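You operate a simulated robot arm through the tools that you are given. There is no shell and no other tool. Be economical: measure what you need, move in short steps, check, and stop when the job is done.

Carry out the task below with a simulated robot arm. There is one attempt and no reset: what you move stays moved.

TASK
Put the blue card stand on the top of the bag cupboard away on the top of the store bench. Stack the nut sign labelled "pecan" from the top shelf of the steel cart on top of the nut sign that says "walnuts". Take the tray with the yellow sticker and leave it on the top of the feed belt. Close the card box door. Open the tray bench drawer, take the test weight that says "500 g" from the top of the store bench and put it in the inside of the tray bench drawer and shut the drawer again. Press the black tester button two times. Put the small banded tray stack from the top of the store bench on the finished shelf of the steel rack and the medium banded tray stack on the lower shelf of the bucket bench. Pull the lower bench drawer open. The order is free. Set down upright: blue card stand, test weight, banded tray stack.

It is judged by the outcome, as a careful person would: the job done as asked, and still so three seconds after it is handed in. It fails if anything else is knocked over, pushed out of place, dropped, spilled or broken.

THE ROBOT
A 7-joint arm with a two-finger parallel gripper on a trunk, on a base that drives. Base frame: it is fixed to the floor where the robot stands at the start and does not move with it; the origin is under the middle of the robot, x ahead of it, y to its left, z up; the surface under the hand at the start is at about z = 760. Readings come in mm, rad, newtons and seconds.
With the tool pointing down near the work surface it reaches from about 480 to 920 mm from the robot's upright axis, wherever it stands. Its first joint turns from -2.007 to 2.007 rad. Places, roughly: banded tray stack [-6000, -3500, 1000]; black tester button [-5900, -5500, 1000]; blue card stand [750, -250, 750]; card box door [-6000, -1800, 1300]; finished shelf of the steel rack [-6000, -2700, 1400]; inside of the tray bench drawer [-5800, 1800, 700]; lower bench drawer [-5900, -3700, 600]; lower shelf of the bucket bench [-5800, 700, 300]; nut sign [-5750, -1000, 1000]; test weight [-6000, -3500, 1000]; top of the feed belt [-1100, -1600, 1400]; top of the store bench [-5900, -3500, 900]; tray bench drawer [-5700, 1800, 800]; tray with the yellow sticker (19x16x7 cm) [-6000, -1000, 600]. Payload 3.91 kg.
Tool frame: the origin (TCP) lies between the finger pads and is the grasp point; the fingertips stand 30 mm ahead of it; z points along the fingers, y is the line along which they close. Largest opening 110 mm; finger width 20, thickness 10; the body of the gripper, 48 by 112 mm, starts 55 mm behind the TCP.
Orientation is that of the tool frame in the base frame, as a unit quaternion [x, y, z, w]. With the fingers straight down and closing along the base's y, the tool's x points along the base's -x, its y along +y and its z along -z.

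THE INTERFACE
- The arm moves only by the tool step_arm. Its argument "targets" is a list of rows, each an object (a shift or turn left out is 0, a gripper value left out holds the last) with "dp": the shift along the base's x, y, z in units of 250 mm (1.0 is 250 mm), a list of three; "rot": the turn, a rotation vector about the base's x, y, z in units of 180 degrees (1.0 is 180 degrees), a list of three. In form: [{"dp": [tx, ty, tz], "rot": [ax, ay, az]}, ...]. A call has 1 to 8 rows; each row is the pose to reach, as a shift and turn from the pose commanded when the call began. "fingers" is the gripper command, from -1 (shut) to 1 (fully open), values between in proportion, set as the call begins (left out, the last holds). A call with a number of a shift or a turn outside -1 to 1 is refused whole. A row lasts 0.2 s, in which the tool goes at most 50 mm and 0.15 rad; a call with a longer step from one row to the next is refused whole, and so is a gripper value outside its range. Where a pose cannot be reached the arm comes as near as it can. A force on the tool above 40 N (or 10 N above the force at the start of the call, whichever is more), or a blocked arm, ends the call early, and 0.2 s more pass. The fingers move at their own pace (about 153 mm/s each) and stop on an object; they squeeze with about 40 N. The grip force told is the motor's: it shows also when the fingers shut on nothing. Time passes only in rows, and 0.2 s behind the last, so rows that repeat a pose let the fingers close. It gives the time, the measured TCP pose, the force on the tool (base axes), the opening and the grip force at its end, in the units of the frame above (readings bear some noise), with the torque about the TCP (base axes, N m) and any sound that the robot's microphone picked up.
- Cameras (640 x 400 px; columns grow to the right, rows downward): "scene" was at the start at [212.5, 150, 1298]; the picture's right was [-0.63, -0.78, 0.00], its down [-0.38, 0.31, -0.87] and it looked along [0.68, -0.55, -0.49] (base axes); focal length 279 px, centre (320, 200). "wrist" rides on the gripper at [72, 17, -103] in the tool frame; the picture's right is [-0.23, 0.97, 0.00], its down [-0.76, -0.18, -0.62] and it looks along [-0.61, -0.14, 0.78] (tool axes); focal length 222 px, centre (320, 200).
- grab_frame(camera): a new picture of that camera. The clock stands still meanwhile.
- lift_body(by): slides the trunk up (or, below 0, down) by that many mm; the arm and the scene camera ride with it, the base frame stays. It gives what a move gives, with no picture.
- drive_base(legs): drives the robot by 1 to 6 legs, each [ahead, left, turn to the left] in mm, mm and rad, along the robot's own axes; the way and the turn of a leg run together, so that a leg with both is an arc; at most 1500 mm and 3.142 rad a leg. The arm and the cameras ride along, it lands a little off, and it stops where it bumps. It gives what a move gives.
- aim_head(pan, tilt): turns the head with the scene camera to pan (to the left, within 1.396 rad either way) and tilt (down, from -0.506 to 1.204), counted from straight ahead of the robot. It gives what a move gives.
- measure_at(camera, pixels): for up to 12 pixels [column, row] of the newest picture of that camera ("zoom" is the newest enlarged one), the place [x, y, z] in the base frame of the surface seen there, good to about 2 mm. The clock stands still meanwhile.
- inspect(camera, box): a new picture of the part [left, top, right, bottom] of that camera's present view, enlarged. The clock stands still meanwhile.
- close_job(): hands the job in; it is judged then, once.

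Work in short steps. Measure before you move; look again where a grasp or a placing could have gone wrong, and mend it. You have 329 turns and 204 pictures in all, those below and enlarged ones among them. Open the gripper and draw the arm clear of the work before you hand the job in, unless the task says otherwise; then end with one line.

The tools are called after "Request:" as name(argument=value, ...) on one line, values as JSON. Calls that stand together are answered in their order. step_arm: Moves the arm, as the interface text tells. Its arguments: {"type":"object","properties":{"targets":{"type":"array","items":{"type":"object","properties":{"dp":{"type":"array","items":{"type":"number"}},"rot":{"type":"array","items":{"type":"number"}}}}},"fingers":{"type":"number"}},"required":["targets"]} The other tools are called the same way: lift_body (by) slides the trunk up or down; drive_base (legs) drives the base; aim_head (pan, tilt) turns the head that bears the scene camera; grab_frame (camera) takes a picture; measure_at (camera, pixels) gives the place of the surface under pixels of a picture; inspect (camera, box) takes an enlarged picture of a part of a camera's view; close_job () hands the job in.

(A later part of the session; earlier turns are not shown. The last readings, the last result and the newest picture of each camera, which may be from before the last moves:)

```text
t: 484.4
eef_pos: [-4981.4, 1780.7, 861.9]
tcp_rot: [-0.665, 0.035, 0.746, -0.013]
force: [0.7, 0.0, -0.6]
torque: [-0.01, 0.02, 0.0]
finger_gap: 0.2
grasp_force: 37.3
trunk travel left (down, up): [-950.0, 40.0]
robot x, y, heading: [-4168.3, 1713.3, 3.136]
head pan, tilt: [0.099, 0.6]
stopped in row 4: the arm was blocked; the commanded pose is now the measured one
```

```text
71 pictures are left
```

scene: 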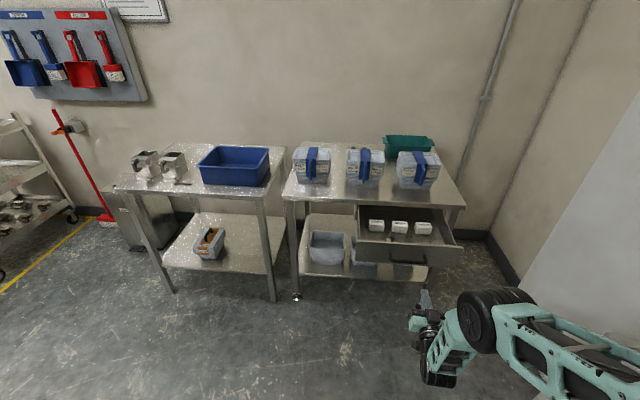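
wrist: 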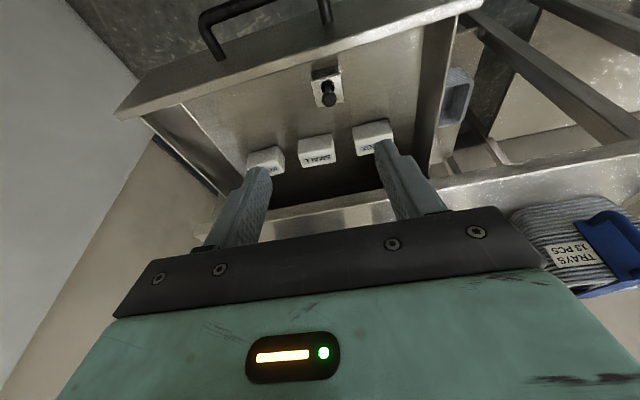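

The arm met a joint limit at low relative height; I raise the arm relative to the trunk, level it, and lower the trunk.

Request:
step_arm(targets=[{"dp": [0, 0, 0.15], "rot": [0, -0.018, 0]}, {"dp": [0, 0, 0.3], "rot": [0, -0.036, 0]}, {"dp": [0.1, 0, 0.45], "rot": [0, -0.036, 0]}, {"dp": [0.2, 0, 0.6], "rot": [0, -0.036, 0]}])

Request:
lift_body(by=-214)

```text
t: 485.4
eef_pos: [-4928.8, 1777.8, 1004.8]
tcp_rot: [0.709, -0.035, -0.704, 0.01]
force: [0.5, 0.3, -0.2]
torque: [0.01, -0.02, 0.02]
finger_gap: 0.0
grasp_force: 37.8
trunk travel left (down, up): [-950.0, 40.0]
robot x, y, heading: [-4166.1, 1713.2, 3.136]
head pan, tilt: [0.099, 0.6]
```

```text
t: 487.7
eef_pos: [-4930.0, 1778.7, 791.5]
tcp_rot: [0.709, -0.036, -0.704, 0.011]
force: [0.1, -0.1, 0.0]
torque: [-0.01, 0.0, 0.0]
finger_gap: 0.0
grasp_force: 37.8
trunk travel left (down, up): [-736.0, 254.0]
robot x, y, heading: [-4170.2, 1709.4, 3.138]
head pan, tilt: [0.099, 0.6]
```

Request:
step_arm(targets=[{"dp": [0, 0, 0.028]}, {"dp": [0, 0, 0.028]}])

Request:
drive_base(legs=[[270, 0, 0]])

Request:
grab_frame(camera="scene")

```text
t: 488.3
eef_pos: [-4929.0, 1777.7, 798.5]
tcp_rot: [0.709, -0.035, -0.704, 0.012]
force: [0.1, 0.6, 0.1]
torque: [0.0, 0.03, -0.02]
finger_gap: 0.0
grasp_force: 38.0
trunk travel left (down, up): [-736.0, 254.0]
robot x, y, heading: [-4171.0, 1712.1, 3.137]
head pan, tilt: [0.099, 0.6]
```

```text
t: 490.2
eef_pos: [-5201.0, 1775.2, 799.5]
tcp_rot: [0.709, -0.034, -0.704, 0.012]
force: [-0.3, -0.5, 0.4]
torque: [0.01, 0.01, -0.03]
finger_gap: 0.0
grasp_force: 37.6
trunk travel left (down, up): [-736.0, 254.0]
robot x, y, heading: [-4440.6, 1712.5, 3.147]
head pan, tilt: [0.099, 0.6]
```

```text
70 pictures are left
```

scene: 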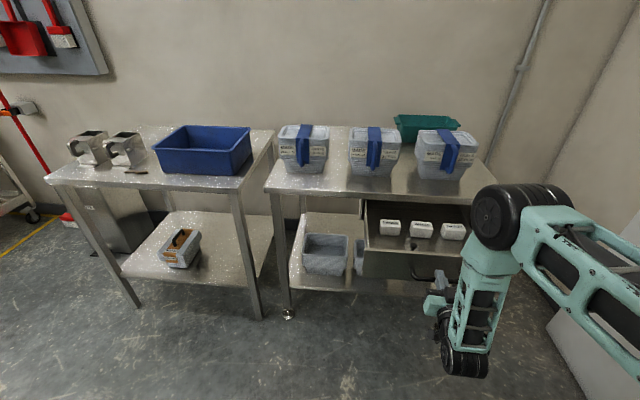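

Contact is next; I push by driving 250, then finishing slowly.

Request:
drive_base(legs=[[250, 0, 0]])

Request:
drive_base(legs=[[45, 0, 0]])

Request:
inspect(camera="scene", box=[320, 150, 560, 330])

```text
t: 492.0
eef_pos: [-5447.6, 1780.5, 797.4]
tcp_rot: [0.709, -0.035, -0.704, 0.012]
force: [-0.3, 0.2, 0.5]
torque: [-0.01, 0.04, -0.01]
finger_gap: 0.0
grasp_force: 38.0
trunk travel left (down, up): [-736.0, 254.0]
robot x, y, heading: [-4686.5, 1715.6, 3.136]
head pan, tilt: [0.099, 0.6]
```

```text
t: 492.9
eef_pos: [-5493.7, 1779.8, 798.1]
tcp_rot: [0.709, -0.036, -0.704, 0.011]
force: [0.4, 0.3, -0.7]
torque: [0.02, 0.02, -0.03]
finger_gap: 0.0
grasp_force: 37.8
trunk travel left (down, up): [-736.0, 254.0]
robot x, y, heading: [-4734.1, 1712.6, 3.14]
head pan, tilt: [0.099, 0.6]
```

```text
2.22 times, centred on (440, 240) of scene
```

zoom: 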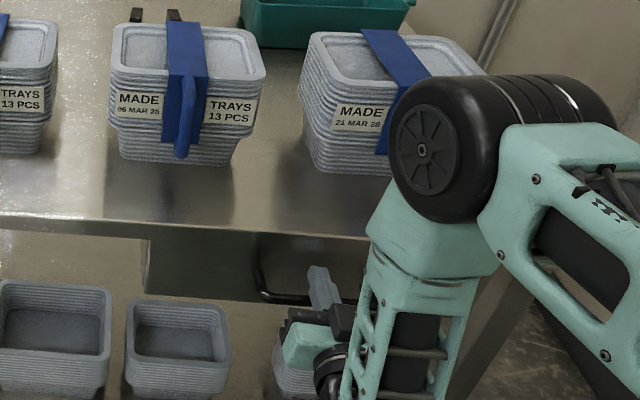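

Request:
measure_at(camera="zoom", pixels=[[200, 260], [180, 280], [230, 250], [200, 218], [280, 295]])

Request:
step_arm(targets=[{"dp": [-0.03, 0, 0]}, {"dp": [-0.06, 0, 0]}, {"dp": [-0.08, 0, 0]}])

Request:
measure_at(camera="scene", pixels=[[420, 275], [400, 270]])

```text
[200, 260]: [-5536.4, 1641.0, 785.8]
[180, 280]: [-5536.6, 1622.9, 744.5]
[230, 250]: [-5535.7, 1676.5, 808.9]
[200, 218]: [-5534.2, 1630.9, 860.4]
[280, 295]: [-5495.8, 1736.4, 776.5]
```

```text
t: 493.6
eef_pos: [-5504.9, 1779.9, 797.3]
tcp_rot: [0.71, -0.033, -0.703, 0.012]
force: [20.2, 0.4, 13.1]
torque: [-0.14, 0.56, 0.13]
finger_gap: 0.0
grasp_force: 37.8
trunk travel left (down, up): [-736.0, 254.0]
robot x, y, heading: [-4730.5, 1714.8, 3.136]
head pan, tilt: [0.099, 0.6]
stopped in row 3: the force on the tool passed its limit at 50 N (the readings are from after the stop); the commanded pose is now the measured one
```

```text
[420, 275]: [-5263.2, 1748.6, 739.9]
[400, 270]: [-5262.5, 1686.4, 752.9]
```

The panel is at x=-5536 (its original closed position) with hard contact: shut. Now I back off and prepare to open the cart's hanging drawer to look for the tray: roll the hand 90° as before.

Request:
drive_base(legs=[[-350, 0, 0]])

Request:
step_arm(targets=[{"dp": [0, 0, 0.12], "rot": [0.046, 0, 0]}, {"dp": [0, 0, 0.24], "rot": [0.092, 0, 0]}, {"dp": [0, 0, 0.36], "rot": [0.138, 0, 0]}, {"dp": [0, 0, 0.48], "rot": [0.184, 0, 0]}, {"dp": [0, 0, 0.6], "rot": [0.23, 0, 0]}, {"dp": [0, 0, 0.72], "rot": [0.276, 0, 0]}, {"dp": [0, 0, 0.84], "rot": [0.322, 0, 0]}, {"dp": [0, 0, 0.96], "rot": [0.368, 0, 0]}])

Request:
step_arm(targets=[{"rot": [0.046, 0, 0]}, {"rot": [0.092, 0, 0]}, {"rot": [0.132, 0, 0]}], fingers=0.0)

Request:
drive_base(legs=[[0, 1400, 0], [0, 1450, 0]])

Request:
lift_body(by=-210)

Request:
aim_head(pan=0.15, tilt=0.35)

Request:
grab_frame(camera="scene")

```text
t: 495.9
eef_pos: [-5146.9, 1777.0, 796.9]
tcp_rot: [0.711, -0.034, -0.703, 0.011]
force: [1.0, -0.4, 0.6]
torque: [0.0, -0.02, -0.02]
finger_gap: 0.0
grasp_force: 37.4
trunk travel left (down, up): [-736.0, 254.0]
robot x, y, heading: [-4373.3, 1714.3, 3.139]
head pan, tilt: [0.099, 0.6]
```

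```text
t: 497.7
eef_pos: [-5147.9, 1778.2, 1035.4]
tcp_rot: [-0.601, -0.357, 0.606, 0.38]
force: [-0.2, 0.6, -0.6]
torque: [0.01, 0.02, 0.01]
finger_gap: 0.0
grasp_force: 37.4
trunk travel left (down, up): [-736.0, 254.0]
robot x, y, heading: [-4373.0, 1714.3, 3.141]
head pan, tilt: [0.099, 0.6]
```

```text
t: 498.5
eef_pos: [-5148.8, 1776.5, 1036.0]
tcp_rot: [-0.511, -0.474, 0.52, 0.494]
force: [0.0, -0.1, 0.2]
torque: [-0.01, -0.03, 0.02]
finger_gap: 54.8
grasp_force: 0.0
trunk travel left (down, up): [-736.0, 254.0]
robot x, y, heading: [-4375.8, 1714.3, 3.139]
head pan, tilt: [0.099, 0.6]
```

```text
t: 512.1
eef_pos: [-5107.4, -1035.8, 1035.7]
tcp_rot: [-0.51, -0.476, 0.522, 0.491]
force: [-0.1, 0.3, -0.6]
torque: [0.01, -0.03, 0.05]
finger_gap: 54.9
grasp_force: 0.0
trunk travel left (down, up): [-736.0, 254.0]
robot x, y, heading: [-4336.1, -1087.2, -3.132]
head pan, tilt: [0.099, 0.6]
```

```text
t: 514.3
eef_pos: [-5108.3, -1035.4, 827.1]
tcp_rot: [-0.509, -0.475, 0.523, 0.491]
force: [-0.1, -0.2, -0.6]
torque: [-0.01, 0.01, 0.04]
finger_gap: 54.6
grasp_force: 0.1
trunk travel left (down, up): [-526.0, 464.0]
robot x, y, heading: [-4332.6, -1092.4, -3.136]
head pan, tilt: [0.099, 0.6]
```

```text
t: 515.1
eef_pos: [-5108.4, -1036.1, 826.3]
tcp_rot: [-0.509, -0.476, 0.522, 0.491]
force: [-0.2, 0.4, -1.2]
torque: [-0.01, 0.02, 0.03]
finger_gap: 55.0
grasp_force: 0.0
trunk travel left (down, up): [-526.0, 464.0]
robot x, y, heading: [-4333.3, -1091.4, -3.136]
head pan, tilt: [0.15, 0.351]
```

```text
68 pictures are left
```

scene: 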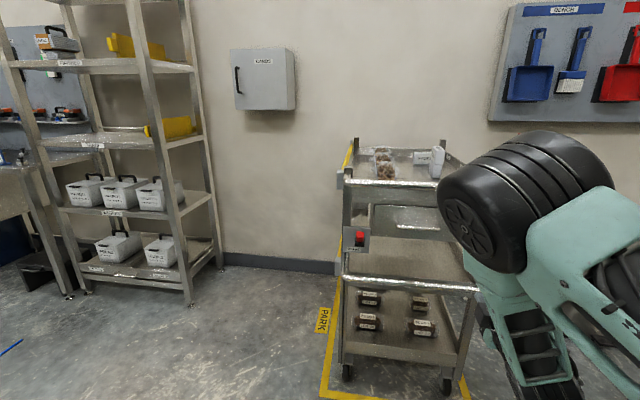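

Request:
inspect(camera="scene", box=[335, 175, 485, 295])

Request:
measure_at(camera="zoom", pixels=[[290, 221], [340, 227], [400, 230], [430, 232], [300, 190], [400, 190], [120, 108], [300, 112], [100, 300], [320, 395], [350, 210]])

```text
3.33 times, centred on (410, 235) of scene
```

zoom: 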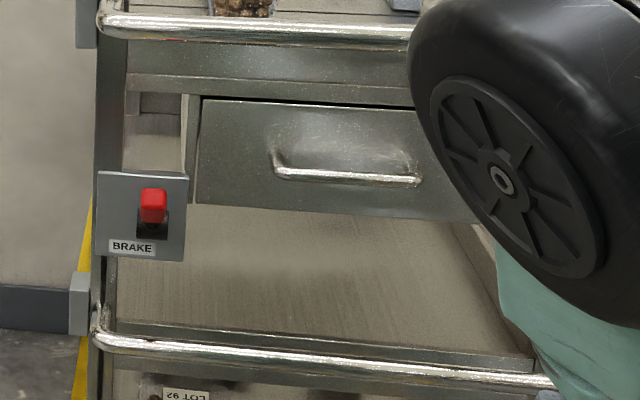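

```text
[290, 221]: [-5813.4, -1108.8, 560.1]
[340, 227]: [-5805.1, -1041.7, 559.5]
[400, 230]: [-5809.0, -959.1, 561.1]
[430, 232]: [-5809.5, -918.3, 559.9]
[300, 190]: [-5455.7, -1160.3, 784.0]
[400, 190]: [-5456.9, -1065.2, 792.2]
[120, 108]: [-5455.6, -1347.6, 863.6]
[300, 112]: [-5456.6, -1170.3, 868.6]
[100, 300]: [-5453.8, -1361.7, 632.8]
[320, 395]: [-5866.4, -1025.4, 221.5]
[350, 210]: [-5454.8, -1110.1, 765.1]
```

Request:
measure_at(camera="zoom", pixels=[[290, 173], [350, 177], [410, 181], [320, 176], [250, 27], [250, 40], [300, 355], [300, 365]])

```text
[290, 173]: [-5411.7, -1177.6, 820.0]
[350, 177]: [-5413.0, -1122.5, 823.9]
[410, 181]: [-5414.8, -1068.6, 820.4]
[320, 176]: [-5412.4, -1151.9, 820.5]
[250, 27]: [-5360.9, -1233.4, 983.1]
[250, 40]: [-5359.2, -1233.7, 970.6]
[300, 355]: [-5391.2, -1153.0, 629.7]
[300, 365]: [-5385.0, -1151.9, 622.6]
```

Drawer handle: centre (-5418,-1125,821), between cart bars at z 625 and 970. I approach.

Request:
drive_base(legs=[[195, 85, 0]])

Request:
step_arm(targets=[{"dp": [0, 0, -0.02]}, {"dp": [0, 0, -0.02]}], fingers=-0.3)

Request:
grab_frame(camera="wrist")

```text
t: 516.8
eef_pos: [-5304.1, -1123.9, 826.2]
tcp_rot: [-0.509, -0.476, 0.523, 0.491]
force: [-0.2, 0.2, 0.5]
torque: [0.02, -0.04, -0.02]
finger_gap: 55.1
grasp_force: 0.1
trunk travel left (down, up): [-526.0, 464.0]
robot x, y, heading: [-4530.2, -1179.1, -3.134]
head pan, tilt: [0.15, 0.351]
```

```text
t: 517.4
eef_pos: [-5303.3, -1125.6, 820.0]
tcp_rot: [-0.509, -0.475, 0.523, 0.492]
force: [0.6, -0.4, 0.0]
torque: [-0.03, 0.01, 0.04]
finger_gap: 38.7
grasp_force: 0.0
trunk travel left (down, up): [-526.0, 464.0]
robot x, y, heading: [-4529.5, -1177.2, -3.136]
head pan, tilt: [0.15, 0.351]
```

```text
66 pictures are left
```

wrist: 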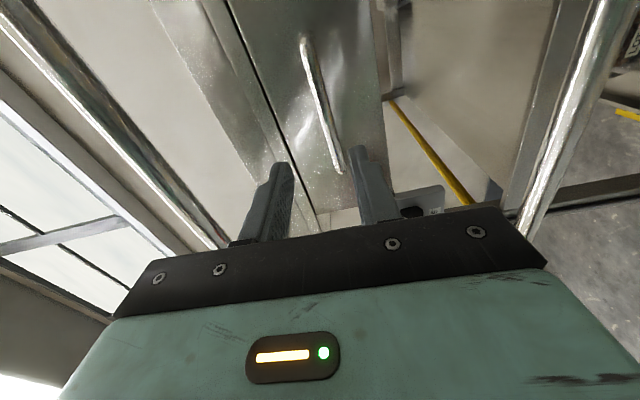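

Request:
measure_at(camera="wrist", pixels=[[306, 50], [315, 85], [325, 120], [335, 155], [345, 100], [290, 100]])

```text
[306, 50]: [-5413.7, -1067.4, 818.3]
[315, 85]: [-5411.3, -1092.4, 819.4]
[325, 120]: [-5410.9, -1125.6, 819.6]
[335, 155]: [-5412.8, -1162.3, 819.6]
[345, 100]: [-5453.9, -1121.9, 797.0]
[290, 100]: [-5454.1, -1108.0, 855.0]
```

Advance 107 mm, grip, and pull.

Request:
step_arm(targets=[{"dp": [-0.15, 0, 0]}, {"dp": [-0.3, 0, 0]}, {"dp": [-0.428, 0, 0]}, {"dp": [-0.428, 0, 0]}])

Request:
step_arm(targets=[{"dp": [0, 0, 0]}, {"dp": [0, 0, 0]}, {"dp": [0, 0, 0]}], fingers=-1)

Request:
step_arm(targets=[{"dp": [0.08, 0, 0]}, {"dp": [0.16, 0, 0]}, {"dp": [0.24, 0, 0]}, {"dp": [0.34, 0, 0]}, {"dp": [0.44, 0, 0]}])

```text
t: 518.4
eef_pos: [-5413.1, -1126.0, 820.2]
tcp_rot: [-0.509, -0.476, 0.523, 0.491]
force: [-0.4, -0.4, -0.4]
torque: [0.0, -0.03, -0.01]
finger_gap: 38.4
grasp_force: 0.0
trunk travel left (down, up): [-526.0, 464.0]
robot x, y, heading: [-4528.5, -1179.5, -3.131]
head pan, tilt: [0.15, 0.351]
```

```text
t: 519.2
eef_pos: [-5412.1, -1124.7, 817.3]
tcp_rot: [-0.51, -0.478, 0.521, 0.49]
force: [0.2, -0.7, -0.3]
torque: [0.95, -0.15, -0.02]
finger_gap: 14.8
grasp_force: 39.9
trunk travel left (down, up): [-526.0, 464.0]
robot x, y, heading: [-4526.5, -1178.5, -3.137]
head pan, tilt: [0.15, 0.351]
```

```text
t: 520.4
eef_pos: [-5303.1, -1126.4, 818.3]
tcp_rot: [-0.511, -0.479, 0.52, 0.489]
force: [-0.6, -8.8, 1.1]
torque: [0.88, -0.3, -0.59]
finger_gap: 14.7
grasp_force: 40.1
trunk travel left (down, up): [-526.0, 464.0]
robot x, y, heading: [-4534.6, -1177.3, -3.137]
head pan, tilt: [0.15, 0.351]
```

I check that the drawer, and not the cart, is moving.

Request:
grab_frame(camera="scene")

Request:
measure_at(camera="scene", pixels=[[380, 200], [395, 215], [400, 235], [350, 210], [345, 235], [420, 165]])

```text
65 pictures are left
```

scene: 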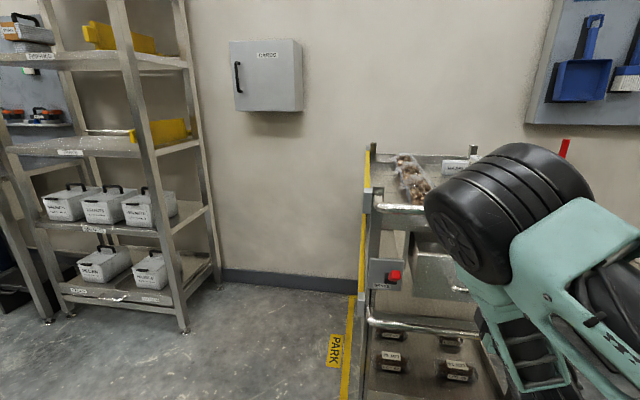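

```text
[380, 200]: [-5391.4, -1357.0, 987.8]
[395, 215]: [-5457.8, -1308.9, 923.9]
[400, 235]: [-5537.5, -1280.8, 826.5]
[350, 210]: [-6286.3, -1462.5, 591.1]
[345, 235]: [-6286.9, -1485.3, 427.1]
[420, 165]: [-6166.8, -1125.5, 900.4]
```

The cart stays put (front at −5458); the drawer is opening. I pull 170 mm more by driving back, then look inside.

Request:
drive_base(legs=[[-150, 0, 0]])

Request:
step_arm(targets=[{"dp": [0, 0, 0]}, {"dp": [0, 0, 0]}, {"dp": [0.1, 0, 0]}], fingers=-0.2)

Request:
drive_base(legs=[[-350, 0, 0]])

Request:
lift_body(by=400)

Request:
aim_head(pan=0.1, tilt=0.6)

Request:
grab_frame(camera="scene")

```text
t: 521.6
eef_pos: [-5190.9, -1124.5, 817.1]
tcp_rot: [-0.512, -0.48, 0.518, 0.489]
force: [1.1, -0.1, -5.4]
torque: [0.88, -0.22, 0.07]
finger_gap: 14.6
grasp_force: 40.1
trunk travel left (down, up): [-526.0, 464.0]
robot x, y, heading: [-4417.4, -1179.7, -3.132]
head pan, tilt: [0.15, 0.351]
stopped in leg 1: the force on the tool passed its limit at 134 N (the readings are from after the stop); the commanded pose is now the measured one
```

```text
t: 522.4
eef_pos: [-5166.0, -1124.5, 816.8]
tcp_rot: [-0.511, -0.479, 0.52, 0.489]
force: [-0.8, 0.5, 0.8]
torque: [0.0, -0.02, 0.03]
finger_gap: 44.0
grasp_force: 0.1
trunk travel left (down, up): [-526.0, 464.0]
robot x, y, heading: [-4414.8, -1175.5, -3.129]
head pan, tilt: [0.15, 0.351]
```

```text
t: 524.7
eef_pos: [-4816.0, -1117.6, 817.5]
tcp_rot: [-0.513, -0.476, 0.518, 0.492]
force: [0.6, 0.3, -0.9]
torque: [0.01, -0.01, 0.02]
finger_gap: 44.1
grasp_force: 0.1
trunk travel left (down, up): [-526.0, 464.0]
robot x, y, heading: [-4069.4, -1175.9, -3.136]
head pan, tilt: [0.15, 0.351]
```

```text
t: 528.5
eef_pos: [-4816.0, -1116.4, 1217.7]
tcp_rot: [-0.512, -0.478, 0.518, 0.491]
force: [0.4, -0.7, 0.8]
torque: [-0.01, 0.0, 0.01]
finger_gap: 43.9
grasp_force: 0.0
trunk travel left (down, up): [-926.0, 64.0]
robot x, y, heading: [-4066.6, -1173.4, -3.142]
head pan, tilt: [0.15, 0.351]
```

```text
t: 529.3
eef_pos: [-4816.8, -1118.9, 1217.7]
tcp_rot: [-0.512, -0.477, 0.518, 0.491]
force: [0.6, 0.4, 0.4]
torque: [0.02, -0.01, 0.01]
finger_gap: 44.0
grasp_force: 0.1
trunk travel left (down, up): [-926.0, 64.0]
robot x, y, heading: [-4074.2, -1177.2, -3.137]
head pan, tilt: [0.099, 0.6]
```

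```text
64 pictures are left
```

scene: 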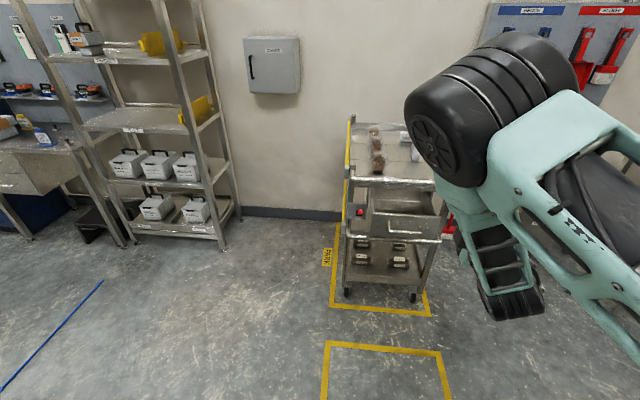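

The drawer reached its stop. I zoom into it and check the cart's position.

Request:
inspect(camera="scene", box=[335, 120, 455, 260])

Request:
measure_at(camera="zoom", pixels=[[360, 230], [300, 210], [420, 220], [330, 190], [150, 165], [350, 280]])

```text
2.86 times, centred on (395, 190) of scene
```

zoom: 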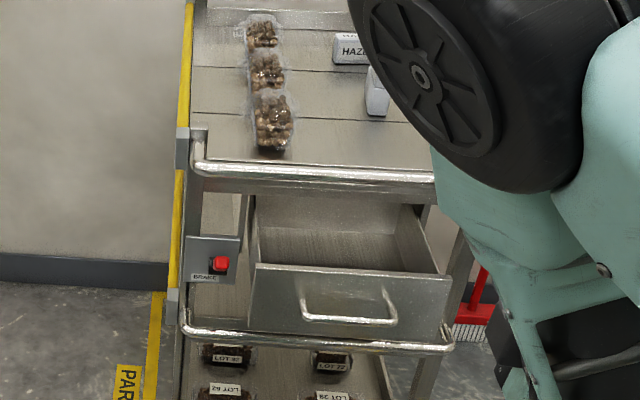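

```text
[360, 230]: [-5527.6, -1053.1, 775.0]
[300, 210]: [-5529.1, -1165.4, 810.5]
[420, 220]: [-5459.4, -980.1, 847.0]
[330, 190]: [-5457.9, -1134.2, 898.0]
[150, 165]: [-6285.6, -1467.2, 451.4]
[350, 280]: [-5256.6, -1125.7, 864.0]
```

The drawer is empty. I close it again: fingers shut, z≈848 (above its handle), pushing by driving.

Request:
lift_body(by=-370)

Request:
step_arm(targets=[{"dp": [0, 0, 0]}, {"dp": [0, 0, 0]}], fingers=-1)

Request:
drive_base(legs=[[370, 0, 0]])

Request:
grab_frame(camera="wrist")

```text
t: 532.9
eef_pos: [-4816.7, -1117.6, 847.3]
tcp_rot: [-0.512, -0.477, 0.518, 0.491]
force: [0.0, 0.6, -0.4]
torque: [-0.01, -0.03, 0.02]
finger_gap: 44.0
grasp_force: 0.1
trunk travel left (down, up): [-556.0, 434.0]
robot x, y, heading: [-4071.5, -1171.5, -3.137]
head pan, tilt: [0.099, 0.6]
```

```text
t: 533.5
eef_pos: [-4816.6, -1116.9, 847.2]
tcp_rot: [-0.513, -0.477, 0.518, 0.49]
force: [0.7, 0.4, 0.5]
torque: [0.04, -0.01, 0.0]
finger_gap: 0.0
grasp_force: 37.6
trunk travel left (down, up): [-556.0, 434.0]
robot x, y, heading: [-4069.6, -1173.3, -3.139]
head pan, tilt: [0.099, 0.6]
```

```text
t: 535.9
eef_pos: [-5193.3, -1119.7, 846.6]
tcp_rot: [-0.513, -0.477, 0.519, 0.49]
force: [0.1, 1.0, -0.5]
torque: [0.0, 0.02, 0.02]
finger_gap: 0.0
grasp_force: 38.3
trunk travel left (down, up): [-556.0, 434.0]
robot x, y, heading: [-4445.4, -1174.3, -3.135]
head pan, tilt: [0.099, 0.6]
```

```text
62 pictures are left
```

wrist: 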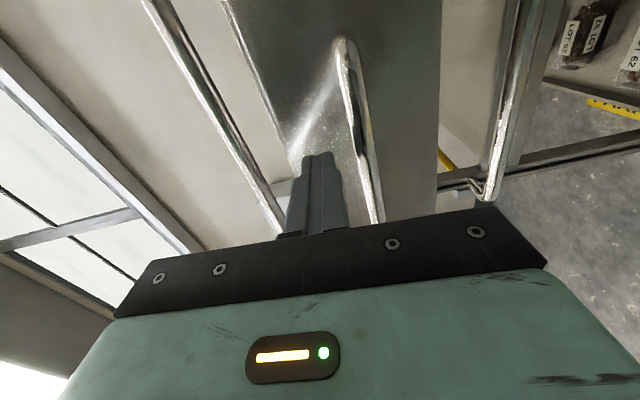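

The tip is above the handle. I push by driving.

Request:
drive_base(legs=[[190, 0, 0]])

Request:
step_arm(targets=[{"dp": [-0.06, 0, 0]}, {"dp": [-0.1, 0, 0]}, {"dp": [-0.14, 0, 0]}, {"dp": [-0.18, 0, 0]}, {"dp": [-0.21, 0, 0]}])

Request:
measure_at(camera="wrist", pixels=[[400, 100]])

```text
t: 537.4
eef_pos: [-5389.6, -1123.4, 847.7]
tcp_rot: [-0.511, -0.478, 0.521, 0.489]
force: [-0.6, -0.1, -0.7]
torque: [0.0, -0.01, 0.0]
finger_gap: 0.0
grasp_force: 37.4
trunk travel left (down, up): [-556.0, 434.0]
robot x, y, heading: [-4645.1, -1174.0, -3.132]
head pan, tilt: [0.099, 0.6]
```

```text
t: 538.4
eef_pos: [-5424.7, -1123.6, 849.0]
tcp_rot: [-0.514, -0.478, 0.519, 0.488]
force: [21.1, -1.6, 12.3]
torque: [-0.08, 0.24, 0.12]
finger_gap: 0.0
grasp_force: 37.3
trunk travel left (down, up): [-556.0, 434.0]
robot x, y, heading: [-4642.1, -1174.3, -3.13]
head pan, tilt: [0.099, 0.6]
stopped in row 4: the force on the tool passed its limit at 49 N (the readings are from after the stop); the commanded pose is now the measured one
```

```text
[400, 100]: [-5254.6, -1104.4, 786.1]
```

The drawer is shut again (hard stop at the same place). I look at the cart from its +y side, since part of it may have been hidden.

Request:
drive_base(legs=[[-350, 0, 0], [0, -1300, 0]])

Request:
drive_base(legs=[[250, 0, 0]])

Request:
aim_head(pan=0.75, tilt=0.4)

Request:
grab_frame(camera="scene")

```text
t: 546.8
eef_pos: [-5115.3, 160.9, 846.7]
tcp_rot: [-0.509, -0.483, 0.523, 0.484]
force: [-0.1, -0.2, -0.4]
torque: [-0.06, 0.02, 0.0]
finger_gap: 0.3
grasp_force: 37.6
trunk travel left (down, up): [-556.0, 434.0]
robot x, y, heading: [-4324.0, 121.5, -3.116]
head pan, tilt: [0.099, 0.6]
```

```text
t: 548.6
eef_pos: [-5362.6, 148.1, 846.7]
tcp_rot: [-0.508, -0.485, 0.524, 0.482]
force: [0.1, -0.8, 0.0]
torque: [0.01, 0.03, -0.03]
finger_gap: 0.1
grasp_force: 37.8
trunk travel left (down, up): [-556.0, 434.0]
robot x, y, heading: [-4578.0, 114.3, -3.107]
head pan, tilt: [0.099, 0.6]
```

```text
t: 549.6
eef_pos: [-5363.3, 147.8, 846.7]
tcp_rot: [-0.508, -0.485, 0.524, 0.482]
force: [0.0, 1.0, -0.6]
torque: [-0.01, 0.0, -0.01]
finger_gap: 0.0
grasp_force: 37.3
trunk travel left (down, up): [-556.0, 434.0]
robot x, y, heading: [-4574.3, 111.8, -3.112]
head pan, tilt: [0.75, 0.4]
```

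```text
61 pictures are left
```

scene: 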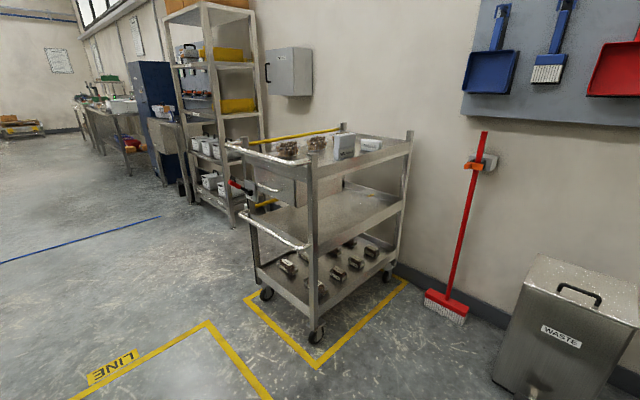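

The cart is empty of trays. The lower bench drawer must be opened anyway and may contain the tray, so I go there now.

Request:
drive_base(legs=[[-300, 0, -0.03], [0, 1400, 0], [0, 1400, 0]])

Request:
drive_base(legs=[[0, 1080, 0]])

Request:
lift_body(by=-290)

Request:
aim_head(pan=0.1, tilt=0.35)

Request:
grab_frame(camera="scene")

```text
t: 564.7
eef_pos: [-5098.0, -2577.3, 846.6]
tcp_rot: [0.525, 0.465, -0.506, -0.502]
force: [0.2, -0.4, -0.4]
torque: [-0.03, -0.02, 0.07]
finger_gap: 0.1
grasp_force: 37.9
trunk travel left (down, up): [-556.0, 434.0]
robot x, y, heading: [-4314.6, -2676.8, 3.097]
head pan, tilt: [0.75, 0.4]
```

```text
t: 570.3
eef_pos: [-5140.3, -3682.1, 847.1]
tcp_rot: [0.523, 0.469, -0.508, -0.498]
force: [-0.7, -0.2, -0.7]
torque: [0.01, 0.0, 0.02]
finger_gap: 0.2
grasp_force: 37.6
trunk travel left (down, up): [-556.0, 434.0]
robot x, y, heading: [-4355.5, -3768.7, 3.11]
head pan, tilt: [0.75, 0.4]
```

```text
t: 573.3
eef_pos: [-5142.0, -3682.5, 556.8]
tcp_rot: [0.523, 0.468, -0.509, -0.499]
force: [0.5, 0.1, 0.1]
torque: [0.03, -0.01, -0.01]
finger_gap: 0.0
grasp_force: 37.3
trunk travel left (down, up): [-266.0, 724.0]
robot x, y, heading: [-4355.9, -3766.5, 3.11]
head pan, tilt: [0.75, 0.4]
```

```text
t: 574.3
eef_pos: [-5140.4, -3681.6, 557.0]
tcp_rot: [0.523, 0.468, -0.508, -0.499]
force: [0.3, 0.2, -0.1]
torque: [0.01, 0.01, -0.02]
finger_gap: 0.2
grasp_force: 38.3
trunk travel left (down, up): [-266.0, 724.0]
robot x, y, heading: [-4361.8, -3766.2, 3.114]
head pan, tilt: [0.099, 0.351]
```

```text
60 pictures are left
```

scene: 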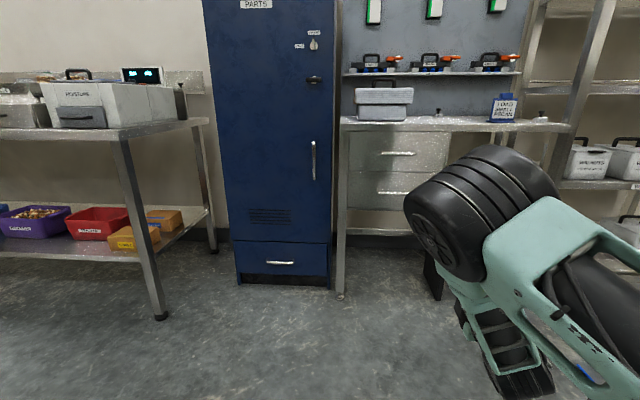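

Request:
inspect(camera="scene", box=[340, 125, 460, 215])

Request:
measure_at(camera="zoom", pixels=[[200, 365], [250, 365], [300, 365], [340, 362], [230, 320], [60, 250], [260, 155], [100, 365]])

```text
4.44 times, centred on (400, 170) of scene
```

zoom: 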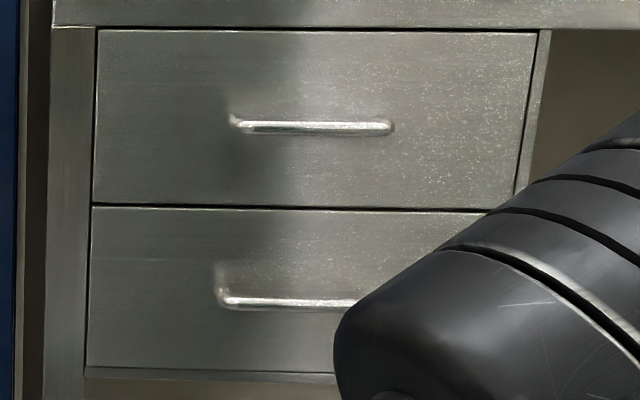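

```text
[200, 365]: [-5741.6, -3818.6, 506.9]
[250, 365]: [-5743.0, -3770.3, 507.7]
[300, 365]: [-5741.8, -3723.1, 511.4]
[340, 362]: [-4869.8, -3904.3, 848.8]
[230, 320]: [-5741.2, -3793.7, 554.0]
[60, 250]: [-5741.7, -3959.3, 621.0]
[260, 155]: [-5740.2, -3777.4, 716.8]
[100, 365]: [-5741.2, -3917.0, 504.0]
```

Request:
measure_at(camera="zoom", pixels=[[240, 301], [280, 302], [320, 303], [345, 303], [350, 128], [300, 126]])

```text
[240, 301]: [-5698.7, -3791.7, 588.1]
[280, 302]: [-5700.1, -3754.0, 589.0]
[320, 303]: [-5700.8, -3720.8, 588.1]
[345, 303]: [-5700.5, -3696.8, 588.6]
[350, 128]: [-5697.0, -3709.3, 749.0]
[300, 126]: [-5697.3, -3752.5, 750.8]
```

Lower handle: z≈588, x≈-5700, centre y≈-3733. I align and approach.

Request:
drive_base(legs=[[450, 15, 0.03]])

Request:
step_arm(targets=[{"dp": [0, 0, 0.06]}, {"dp": [0, 0, 0.126]}, {"dp": [0, 0, 0.126]}], fingers=-0.3)

Request:
grab_frame(camera="wrist")

```text
t: 577.0
eef_pos: [-5586.3, -3722.4, 556.0]
tcp_rot: [-0.513, -0.479, 0.518, 0.489]
force: [0.7, 0.3, 0.1]
torque: [0.0, -0.01, 0.02]
finger_gap: 0.3
grasp_force: 37.9
trunk travel left (down, up): [-266.0, 724.0]
robot x, y, heading: [-4803.2, -3779.9, -3.131]
head pan, tilt: [0.099, 0.351]
```

```text
t: 577.8
eef_pos: [-5585.9, -3722.9, 588.7]
tcp_rot: [-0.514, -0.48, 0.517, 0.488]
force: [0.1, 0.2, 0.2]
torque: [0.01, -0.01, -0.01]
finger_gap: 38.4
grasp_force: 0.0
trunk travel left (down, up): [-266.0, 724.0]
robot x, y, heading: [-4801.0, -3774.0, -3.131]
head pan, tilt: [0.099, 0.351]
```

```text
58 pictures are left
```

wrist: 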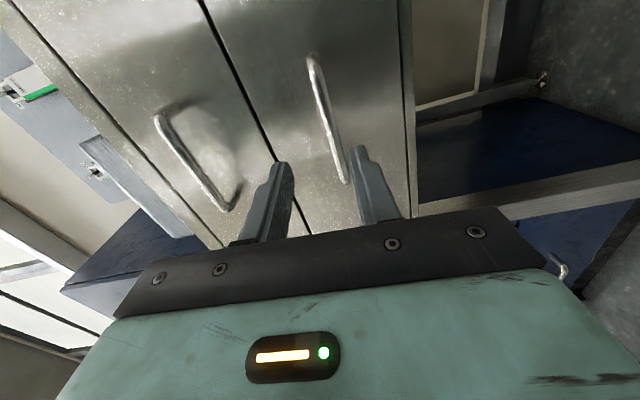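

Request:
measure_at(camera="wrist", pixels=[[313, 75], [322, 105], [333, 140], [341, 170]])

Request:
step_arm(targets=[{"dp": [-0.15, -0.03, 0]}, {"dp": [-0.3, -0.04, 0]}, {"dp": [-0.44, -0.04, 0]}, {"dp": [-0.448, -0.04, 0]}])

```text
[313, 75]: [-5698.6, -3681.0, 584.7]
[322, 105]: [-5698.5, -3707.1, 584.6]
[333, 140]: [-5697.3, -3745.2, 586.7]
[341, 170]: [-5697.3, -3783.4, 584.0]
```

```text
t: 578.8
eef_pos: [-5699.6, -3734.0, 590.5]
tcp_rot: [-0.513, -0.479, 0.518, 0.489]
force: [-0.5, -0.1, -0.2]
torque: [0.01, 0.01, 0.0]
finger_gap: 38.5
grasp_force: 0.1
trunk travel left (down, up): [-266.0, 724.0]
robot x, y, heading: [-4799.4, -3781.3, -3.136]
head pan, tilt: [0.099, 0.351]
```

Lower 4 mm to centre on the bar, grip, and pull.

Request:
step_arm(targets=[{"dp": [0, 0, -0.016]}, {"dp": [0, 0, -0.016]}])

Request:
step_arm(targets=[{"dp": [0, 0, 0]}, {"dp": [0, 0, 0]}, {"dp": [0, 0, 0]}], fingers=-1)

Request:
step_arm(targets=[{"dp": [0.08, 0, 0]}, {"dp": [0.16, 0, 0]}, {"dp": [0.24, 0, 0]}, {"dp": [0.34, 0, 0]}, {"dp": [0.44, 0, 0]}])

Request:
drive_base(legs=[[-110, 0, 0]])

```text
t: 579.4
eef_pos: [-5699.7, -3733.1, 586.9]
tcp_rot: [-0.513, -0.479, 0.518, 0.488]
force: [-0.1, 0.1, 0.3]
torque: [0.02, -0.01, 0.0]
finger_gap: 38.6
grasp_force: 0.1
trunk travel left (down, up): [-266.0, 724.0]
robot x, y, heading: [-4803.9, -3777.9, -3.132]
head pan, tilt: [0.099, 0.351]
```

```text
t: 580.2
eef_pos: [-5699.8, -3734.3, 582.8]
tcp_rot: [-0.514, -0.481, 0.516, 0.488]
force: [0.8, -0.5, -20.9]
torque: [1.08, -0.16, 0.05]
finger_gap: 14.9
grasp_force: 45.0
trunk travel left (down, up): [-266.0, 724.0]
robot x, y, heading: [-4801.6, -3776.6, -3.137]
head pan, tilt: [0.099, 0.351]
```

```text
t: 581.4
eef_pos: [-5590.4, -3734.7, 582.8]
tcp_rot: [-0.514, -0.481, 0.517, 0.487]
force: [-1.1, -10.1, -29.4]
torque: [0.95, -0.2, -0.5]
finger_gap: 14.7
grasp_force: 45.4
trunk travel left (down, up): [-266.0, 724.0]
robot x, y, heading: [-4801.1, -3777.2, -3.133]
head pan, tilt: [0.099, 0.351]
```

```text
t: 582.6
eef_pos: [-5480.9, -3735.2, 583.1]
tcp_rot: [-0.513, -0.481, 0.517, 0.487]
force: [-0.2, -9.7, -31.8]
torque: [0.93, -0.16, -0.51]
finger_gap: 14.8
grasp_force: 45.1
trunk travel left (down, up): [-266.0, 724.0]
robot x, y, heading: [-4692.8, -3779.3, -3.133]
head pan, tilt: [0.099, 0.351]
```

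Opened ~219 mm; I pull a little further gently, then release, back off and look in.

Request:
step_arm(targets=[{"dp": [0.06, 0, 0]}, {"dp": [0.12, 0, 0]}, {"dp": [0.18, 0, 0]}, {"dp": [0.24, 0, 0]}])

Request:
step_arm(targets=[{"dp": [0, 0, 0]}, {"dp": [0, 0, 0]}, {"dp": [0.1, 0, 0]}, {"dp": [0.2, 0, 0]}], fingers=-0.2)

Request:
drive_base(legs=[[-350, 0, 0]])

Request:
lift_body(by=400)

Request:
lift_body(by=280)

Request:
aim_head(pan=0.15, tilt=0.6)

Request:
grab_frame(camera="scene")

```text
t: 583.6
eef_pos: [-5418.6, -3735.0, 583.6]
tcp_rot: [-0.514, -0.483, 0.517, 0.485]
force: [-0.6, -11.8, -17.7]
torque: [0.94, -0.12, -0.57]
finger_gap: 15.2
grasp_force: 45.6
trunk travel left (down, up): [-266.0, 724.0]
robot x, y, heading: [-4692.9, -3775.1, -3.13]
head pan, tilt: [0.099, 0.351]
```

```text
t: 584.6
eef_pos: [-5370.7, -3732.4, 583.5]
tcp_rot: [-0.514, -0.48, 0.518, 0.487]
force: [0.2, -0.4, 0.2]
torque: [0.01, -0.02, 0.0]
finger_gap: 44.0
grasp_force: 0.0
trunk travel left (down, up): [-266.0, 724.0]
robot x, y, heading: [-4688.4, -3777.9, -3.134]
head pan, tilt: [0.099, 0.351]
```

```text
t: 586.9
eef_pos: [-5010.1, -3731.4, 583.5]
tcp_rot: [-0.513, -0.481, 0.52, 0.485]
force: [-0.6, 0.1, -0.3]
torque: [-0.03, -0.02, 0.03]
finger_gap: 44.1
grasp_force: 0.1
trunk travel left (down, up): [-266.0, 724.0]
robot x, y, heading: [-4332.5, -3770.6, -3.124]
head pan, tilt: [0.099, 0.351]
```

```text
t: 590.7
eef_pos: [-5010.5, -3731.5, 983.4]
tcp_rot: [-0.513, -0.482, 0.519, 0.485]
force: [0.4, 0.3, -0.2]
torque: [0.02, 0.05, 0.02]
finger_gap: 43.8
grasp_force: 0.0
trunk travel left (down, up): [-666.0, 324.0]
robot x, y, heading: [-4332.5, -3774.2, -3.129]
head pan, tilt: [0.099, 0.351]
```

```text
t: 593.5
eef_pos: [-5010.2, -3730.4, 1263.5]
tcp_rot: [-0.513, -0.481, 0.52, 0.485]
force: [0.5, 0.1, 1.3]
torque: [0.03, 0.0, -0.03]
finger_gap: 44.2
grasp_force: 0.1
trunk travel left (down, up): [-946.0, 44.0]
robot x, y, heading: [-4330.9, -3775.3, -3.127]
head pan, tilt: [0.099, 0.351]
```

```text
t: 594.3
eef_pos: [-5011.4, -3730.8, 1262.4]
tcp_rot: [-0.512, -0.482, 0.52, 0.486]
force: [-0.5, -0.6, 0.4]
torque: [0.0, -0.03, 0.0]
finger_gap: 44.1
grasp_force: 0.0
trunk travel left (down, up): [-946.0, 44.0]
robot x, y, heading: [-4331.1, -3768.4, -3.124]
head pan, tilt: [0.15, 0.6]
```

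```text
57 pictures are left
```

scene: 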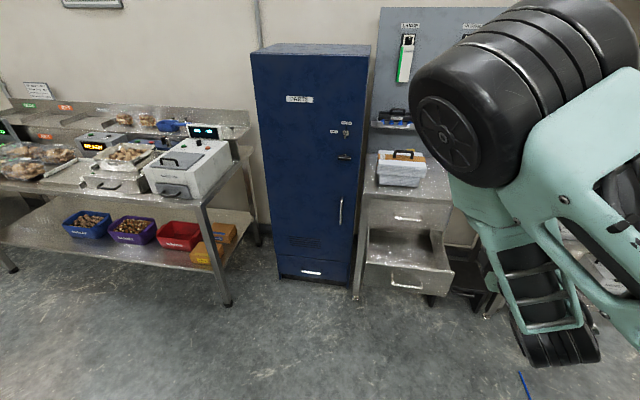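

Request:
inspect(camera="scene", box=[350, 190, 470, 300])

Request:
measure_at(camera="zoom", pixels=[[240, 200], [280, 260], [320, 170], [180, 190], [120, 120], [250, 170]])

```text
3.64 times, centred on (410, 245) of scene
```

zoom: 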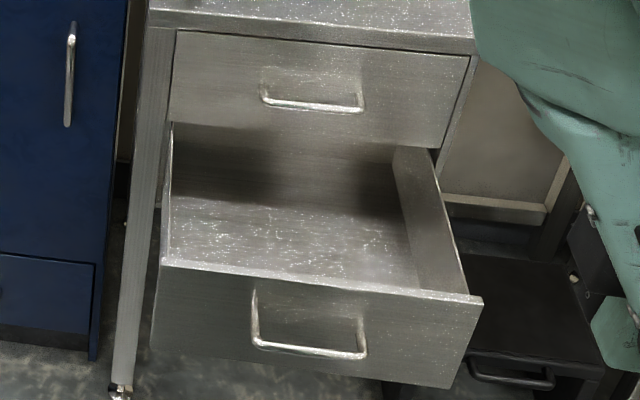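

```text
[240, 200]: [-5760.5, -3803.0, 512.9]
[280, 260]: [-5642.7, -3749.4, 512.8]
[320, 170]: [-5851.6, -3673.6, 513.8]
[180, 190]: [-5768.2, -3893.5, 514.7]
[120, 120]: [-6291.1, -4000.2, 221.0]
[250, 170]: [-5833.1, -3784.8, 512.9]
```

The lower bench drawer is open (and empty). The tray hint may be rough, so I survey: first the benches further along −y.

Request:
aim_head(pan=0.95, tilt=0.3)

Request:
inspect(camera="scene", box=[100, 60, 540, 335])

```text
t: 595.4
eef_pos: [-5010.3, -3731.8, 1263.8]
tcp_rot: [-0.513, -0.482, 0.519, 0.485]
force: [-0.3, 1.0, 0.0]
torque: [0.01, 0.02, 0.0]
finger_gap: 44.0
grasp_force: 0.0
trunk travel left (down, up): [-946.0, 44.0]
robot x, y, heading: [-4330.0, -3767.0, -3.124]
head pan, tilt: [0.949, 0.3]
```

```text
1.45 times, centred on (320, 198) of scene
```

zoom: 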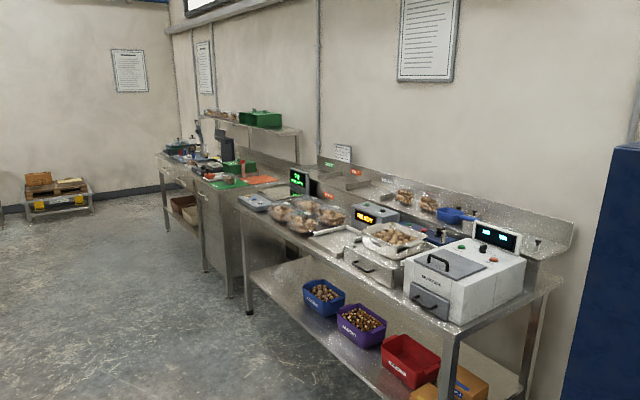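

Nothing clearly matching there. I return the tool to vertical and go check the teal tray on the tray bench, looking around on the way.

Request:
step_arm(targets=[{"dp": [-0.05, 0, -0.1], "rot": [0, -0.046, 0]}, {"dp": [-0.1, 0, -0.2], "rot": [0, -0.092, 0]}, {"dp": [-0.15, 0, -0.3], "rot": [0, -0.138, 0]}, {"dp": [-0.2, 0, -0.4], "rot": [0, -0.184, 0]}, {"dp": [-0.25, 0, -0.45], "rot": [0, -0.23, 0]}, {"dp": [-0.3, 0, -0.45], "rot": [0, -0.276, 0]}, {"dp": [-0.3, 0, -0.45], "rot": [0, -0.322, 0]}, {"dp": [-0.3, 0, -0.45], "rot": [0, -0.368, 0]}])

Request:
step_arm(targets=[{"rot": [0, -0.046, 0]}, {"rot": [0, -0.092, 0]}, {"rot": [0, -0.132, 0]}])

Request:
drive_base(legs=[[0, -1400, 0], [0, -1400, 0], [0, -1400, 0], [0, -1300, 0]])

Request:
aim_head(pan=0.0, tilt=0.45)

Request:
grab_frame(camera="scene")

```text
t: 597.2
eef_pos: [-5086.1, -3731.4, 1150.7]
tcp_rot: [0.712, 0.669, -0.156, -0.143]
force: [0.3, -1.0, -0.4]
torque: [0.05, 0.01, -0.01]
finger_gap: 44.0
grasp_force: 0.1
trunk travel left (down, up): [-946.0, 44.0]
robot x, y, heading: [-4328.7, -3771.8, -3.123]
head pan, tilt: [0.949, 0.3]
```

```text
t: 598.0
eef_pos: [-5086.1, -3731.9, 1150.6]
tcp_rot: [0.729, 0.684, -0.005, 0.0]
force: [-0.1, -0.1, -0.1]
torque: [0.03, 0.02, 0.01]
finger_gap: 44.1
grasp_force: 0.1
trunk travel left (down, up): [-946.0, 44.0]
robot x, y, heading: [-4333.1, -3770.9, -3.121]
head pan, tilt: [0.949, 0.3]
```

```text
t: 624.4
eef_pos: [-4918.6, 1826.4, 1150.0]
tcp_rot: [0.748, 0.663, -0.005, -0.003]
force: [0.9, 0.6, -0.2]
torque: [-0.02, 0.01, 0.05]
finger_gap: 43.8
grasp_force: 0.0
trunk travel left (down, up): [-946.0, 44.0]
robot x, y, heading: [-4165.6, 1744.0, 3.104]
head pan, tilt: [0.949, 0.3]
```

```text
t: 625.6
eef_pos: [-4918.2, 1824.9, 1150.3]
tcp_rot: [0.748, 0.664, -0.005, -0.003]
force: [0.6, 0.1, 0.2]
torque: [-0.02, 0.02, 0.01]
finger_gap: 44.1
grasp_force: 0.0
trunk travel left (down, up): [-946.0, 44.0]
robot x, y, heading: [-4167.0, 1744.8, 3.103]
head pan, tilt: [0.0, 0.45]
```

```text
54 pictures are left
```

scene: 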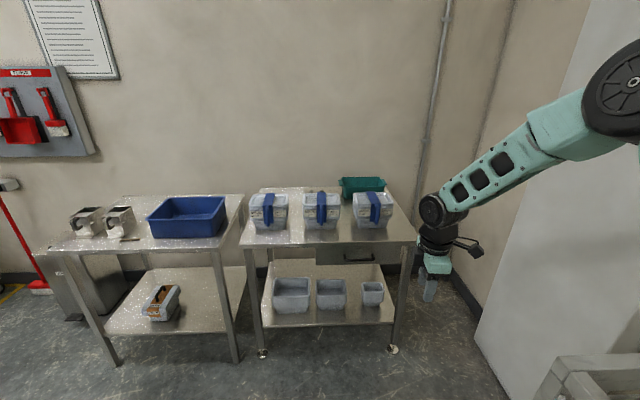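

Request:
inspect(camera="scene", box=[235, 165, 415, 325])

Request:
measure_at(camera="scene", pixels=[[342, 180], [384, 180], [345, 192], [382, 192], [363, 188], [276, 280], [305, 280], [318, 280], [345, 282], [363, 285], [382, 285]])

```text
2.50 times, centred on (325, 245) of scene
```

zoom: 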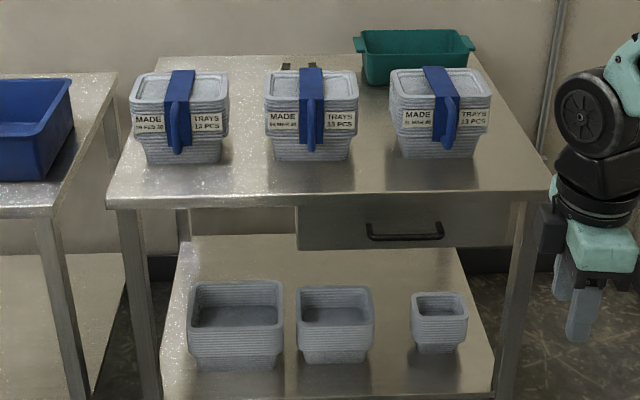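

```text
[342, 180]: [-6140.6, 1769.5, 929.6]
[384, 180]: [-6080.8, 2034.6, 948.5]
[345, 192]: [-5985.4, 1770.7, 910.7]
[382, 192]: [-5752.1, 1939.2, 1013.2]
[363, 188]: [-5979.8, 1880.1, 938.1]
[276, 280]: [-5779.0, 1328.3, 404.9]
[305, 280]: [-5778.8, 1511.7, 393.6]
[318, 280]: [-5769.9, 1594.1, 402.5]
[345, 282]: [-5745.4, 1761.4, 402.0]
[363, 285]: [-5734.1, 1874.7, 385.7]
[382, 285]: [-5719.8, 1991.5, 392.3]
```

The teal eared tray at the back of the tray bench is a candidate; I zoom on it.

Request:
inspect(camera="scene", box=[325, 165, 405, 215])

Request:
measure_at(camera="zoom", pixels=[[120, 110], [135, 115], [475, 115], [160, 200], [440, 150], [300, 130], [150, 160]])

```text
8.00 times, centred on (365, 190) of scene
```

zoom: 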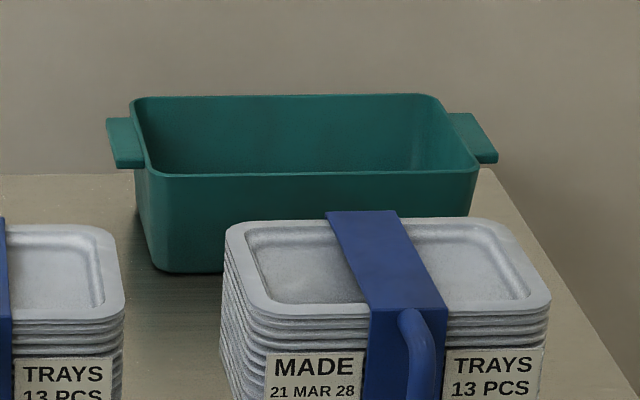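

```text
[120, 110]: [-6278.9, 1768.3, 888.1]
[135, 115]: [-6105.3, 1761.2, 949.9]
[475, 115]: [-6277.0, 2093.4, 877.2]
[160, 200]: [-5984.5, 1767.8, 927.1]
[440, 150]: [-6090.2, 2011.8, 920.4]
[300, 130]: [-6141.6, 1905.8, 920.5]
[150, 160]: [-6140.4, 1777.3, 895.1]
```

Teal tray is too big (≈25 cm) with no sticker. I re-look at the cart's back end from the viewpoint I had earlier, to compare.

Request:
drive_base(legs=[[300, 1050, 0.04]])

Request:
aim_head(pan=0.4, tilt=0.45)

Request:
grab_frame(camera="scene")

Request:
inspect(camera="scene", box=[60, 140, 320, 330])

```text
t: 631.0
eef_pos: [-5232.0, 766.9, 1149.4]
tcp_rot: [0.727, 0.687, -0.006, -0.002]
force: [0.3, 0.1, -0.2]
torque: [0.03, 0.04, -0.02]
finger_gap: 44.0
grasp_force: 0.0
trunk travel left (down, up): [-946.0, 44.0]
robot x, y, heading: [-4474.9, 737.3, -3.116]
head pan, tilt: [0.0, 0.45]
```

```text
t: 631.9
eef_pos: [-5231.3, 766.8, 1150.6]
tcp_rot: [0.727, 0.686, -0.005, -0.002]
force: [-0.3, 0.0, 0.3]
torque: [-0.01, 0.0, -0.02]
finger_gap: 44.1
grasp_force: 0.0
trunk travel left (down, up): [-946.0, 44.0]
robot x, y, heading: [-4471.6, 732.9, -3.118]
head pan, tilt: [0.4, 0.45]
```

```text
51 pictures are left
```

scene: 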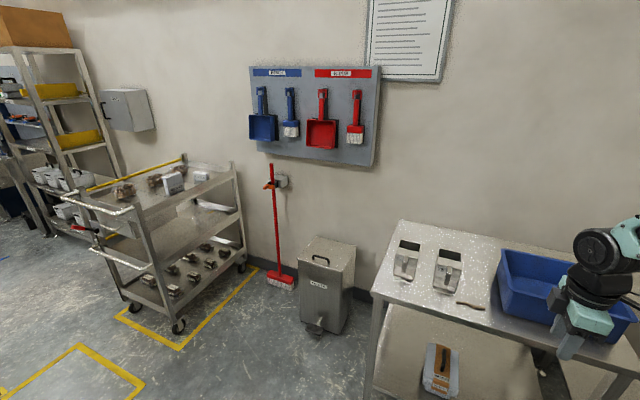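

```text
2.11 times, centred on (190, 235) of scene
```

zoom: 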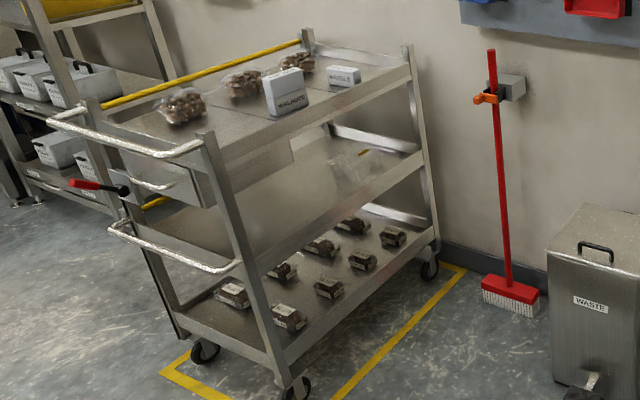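

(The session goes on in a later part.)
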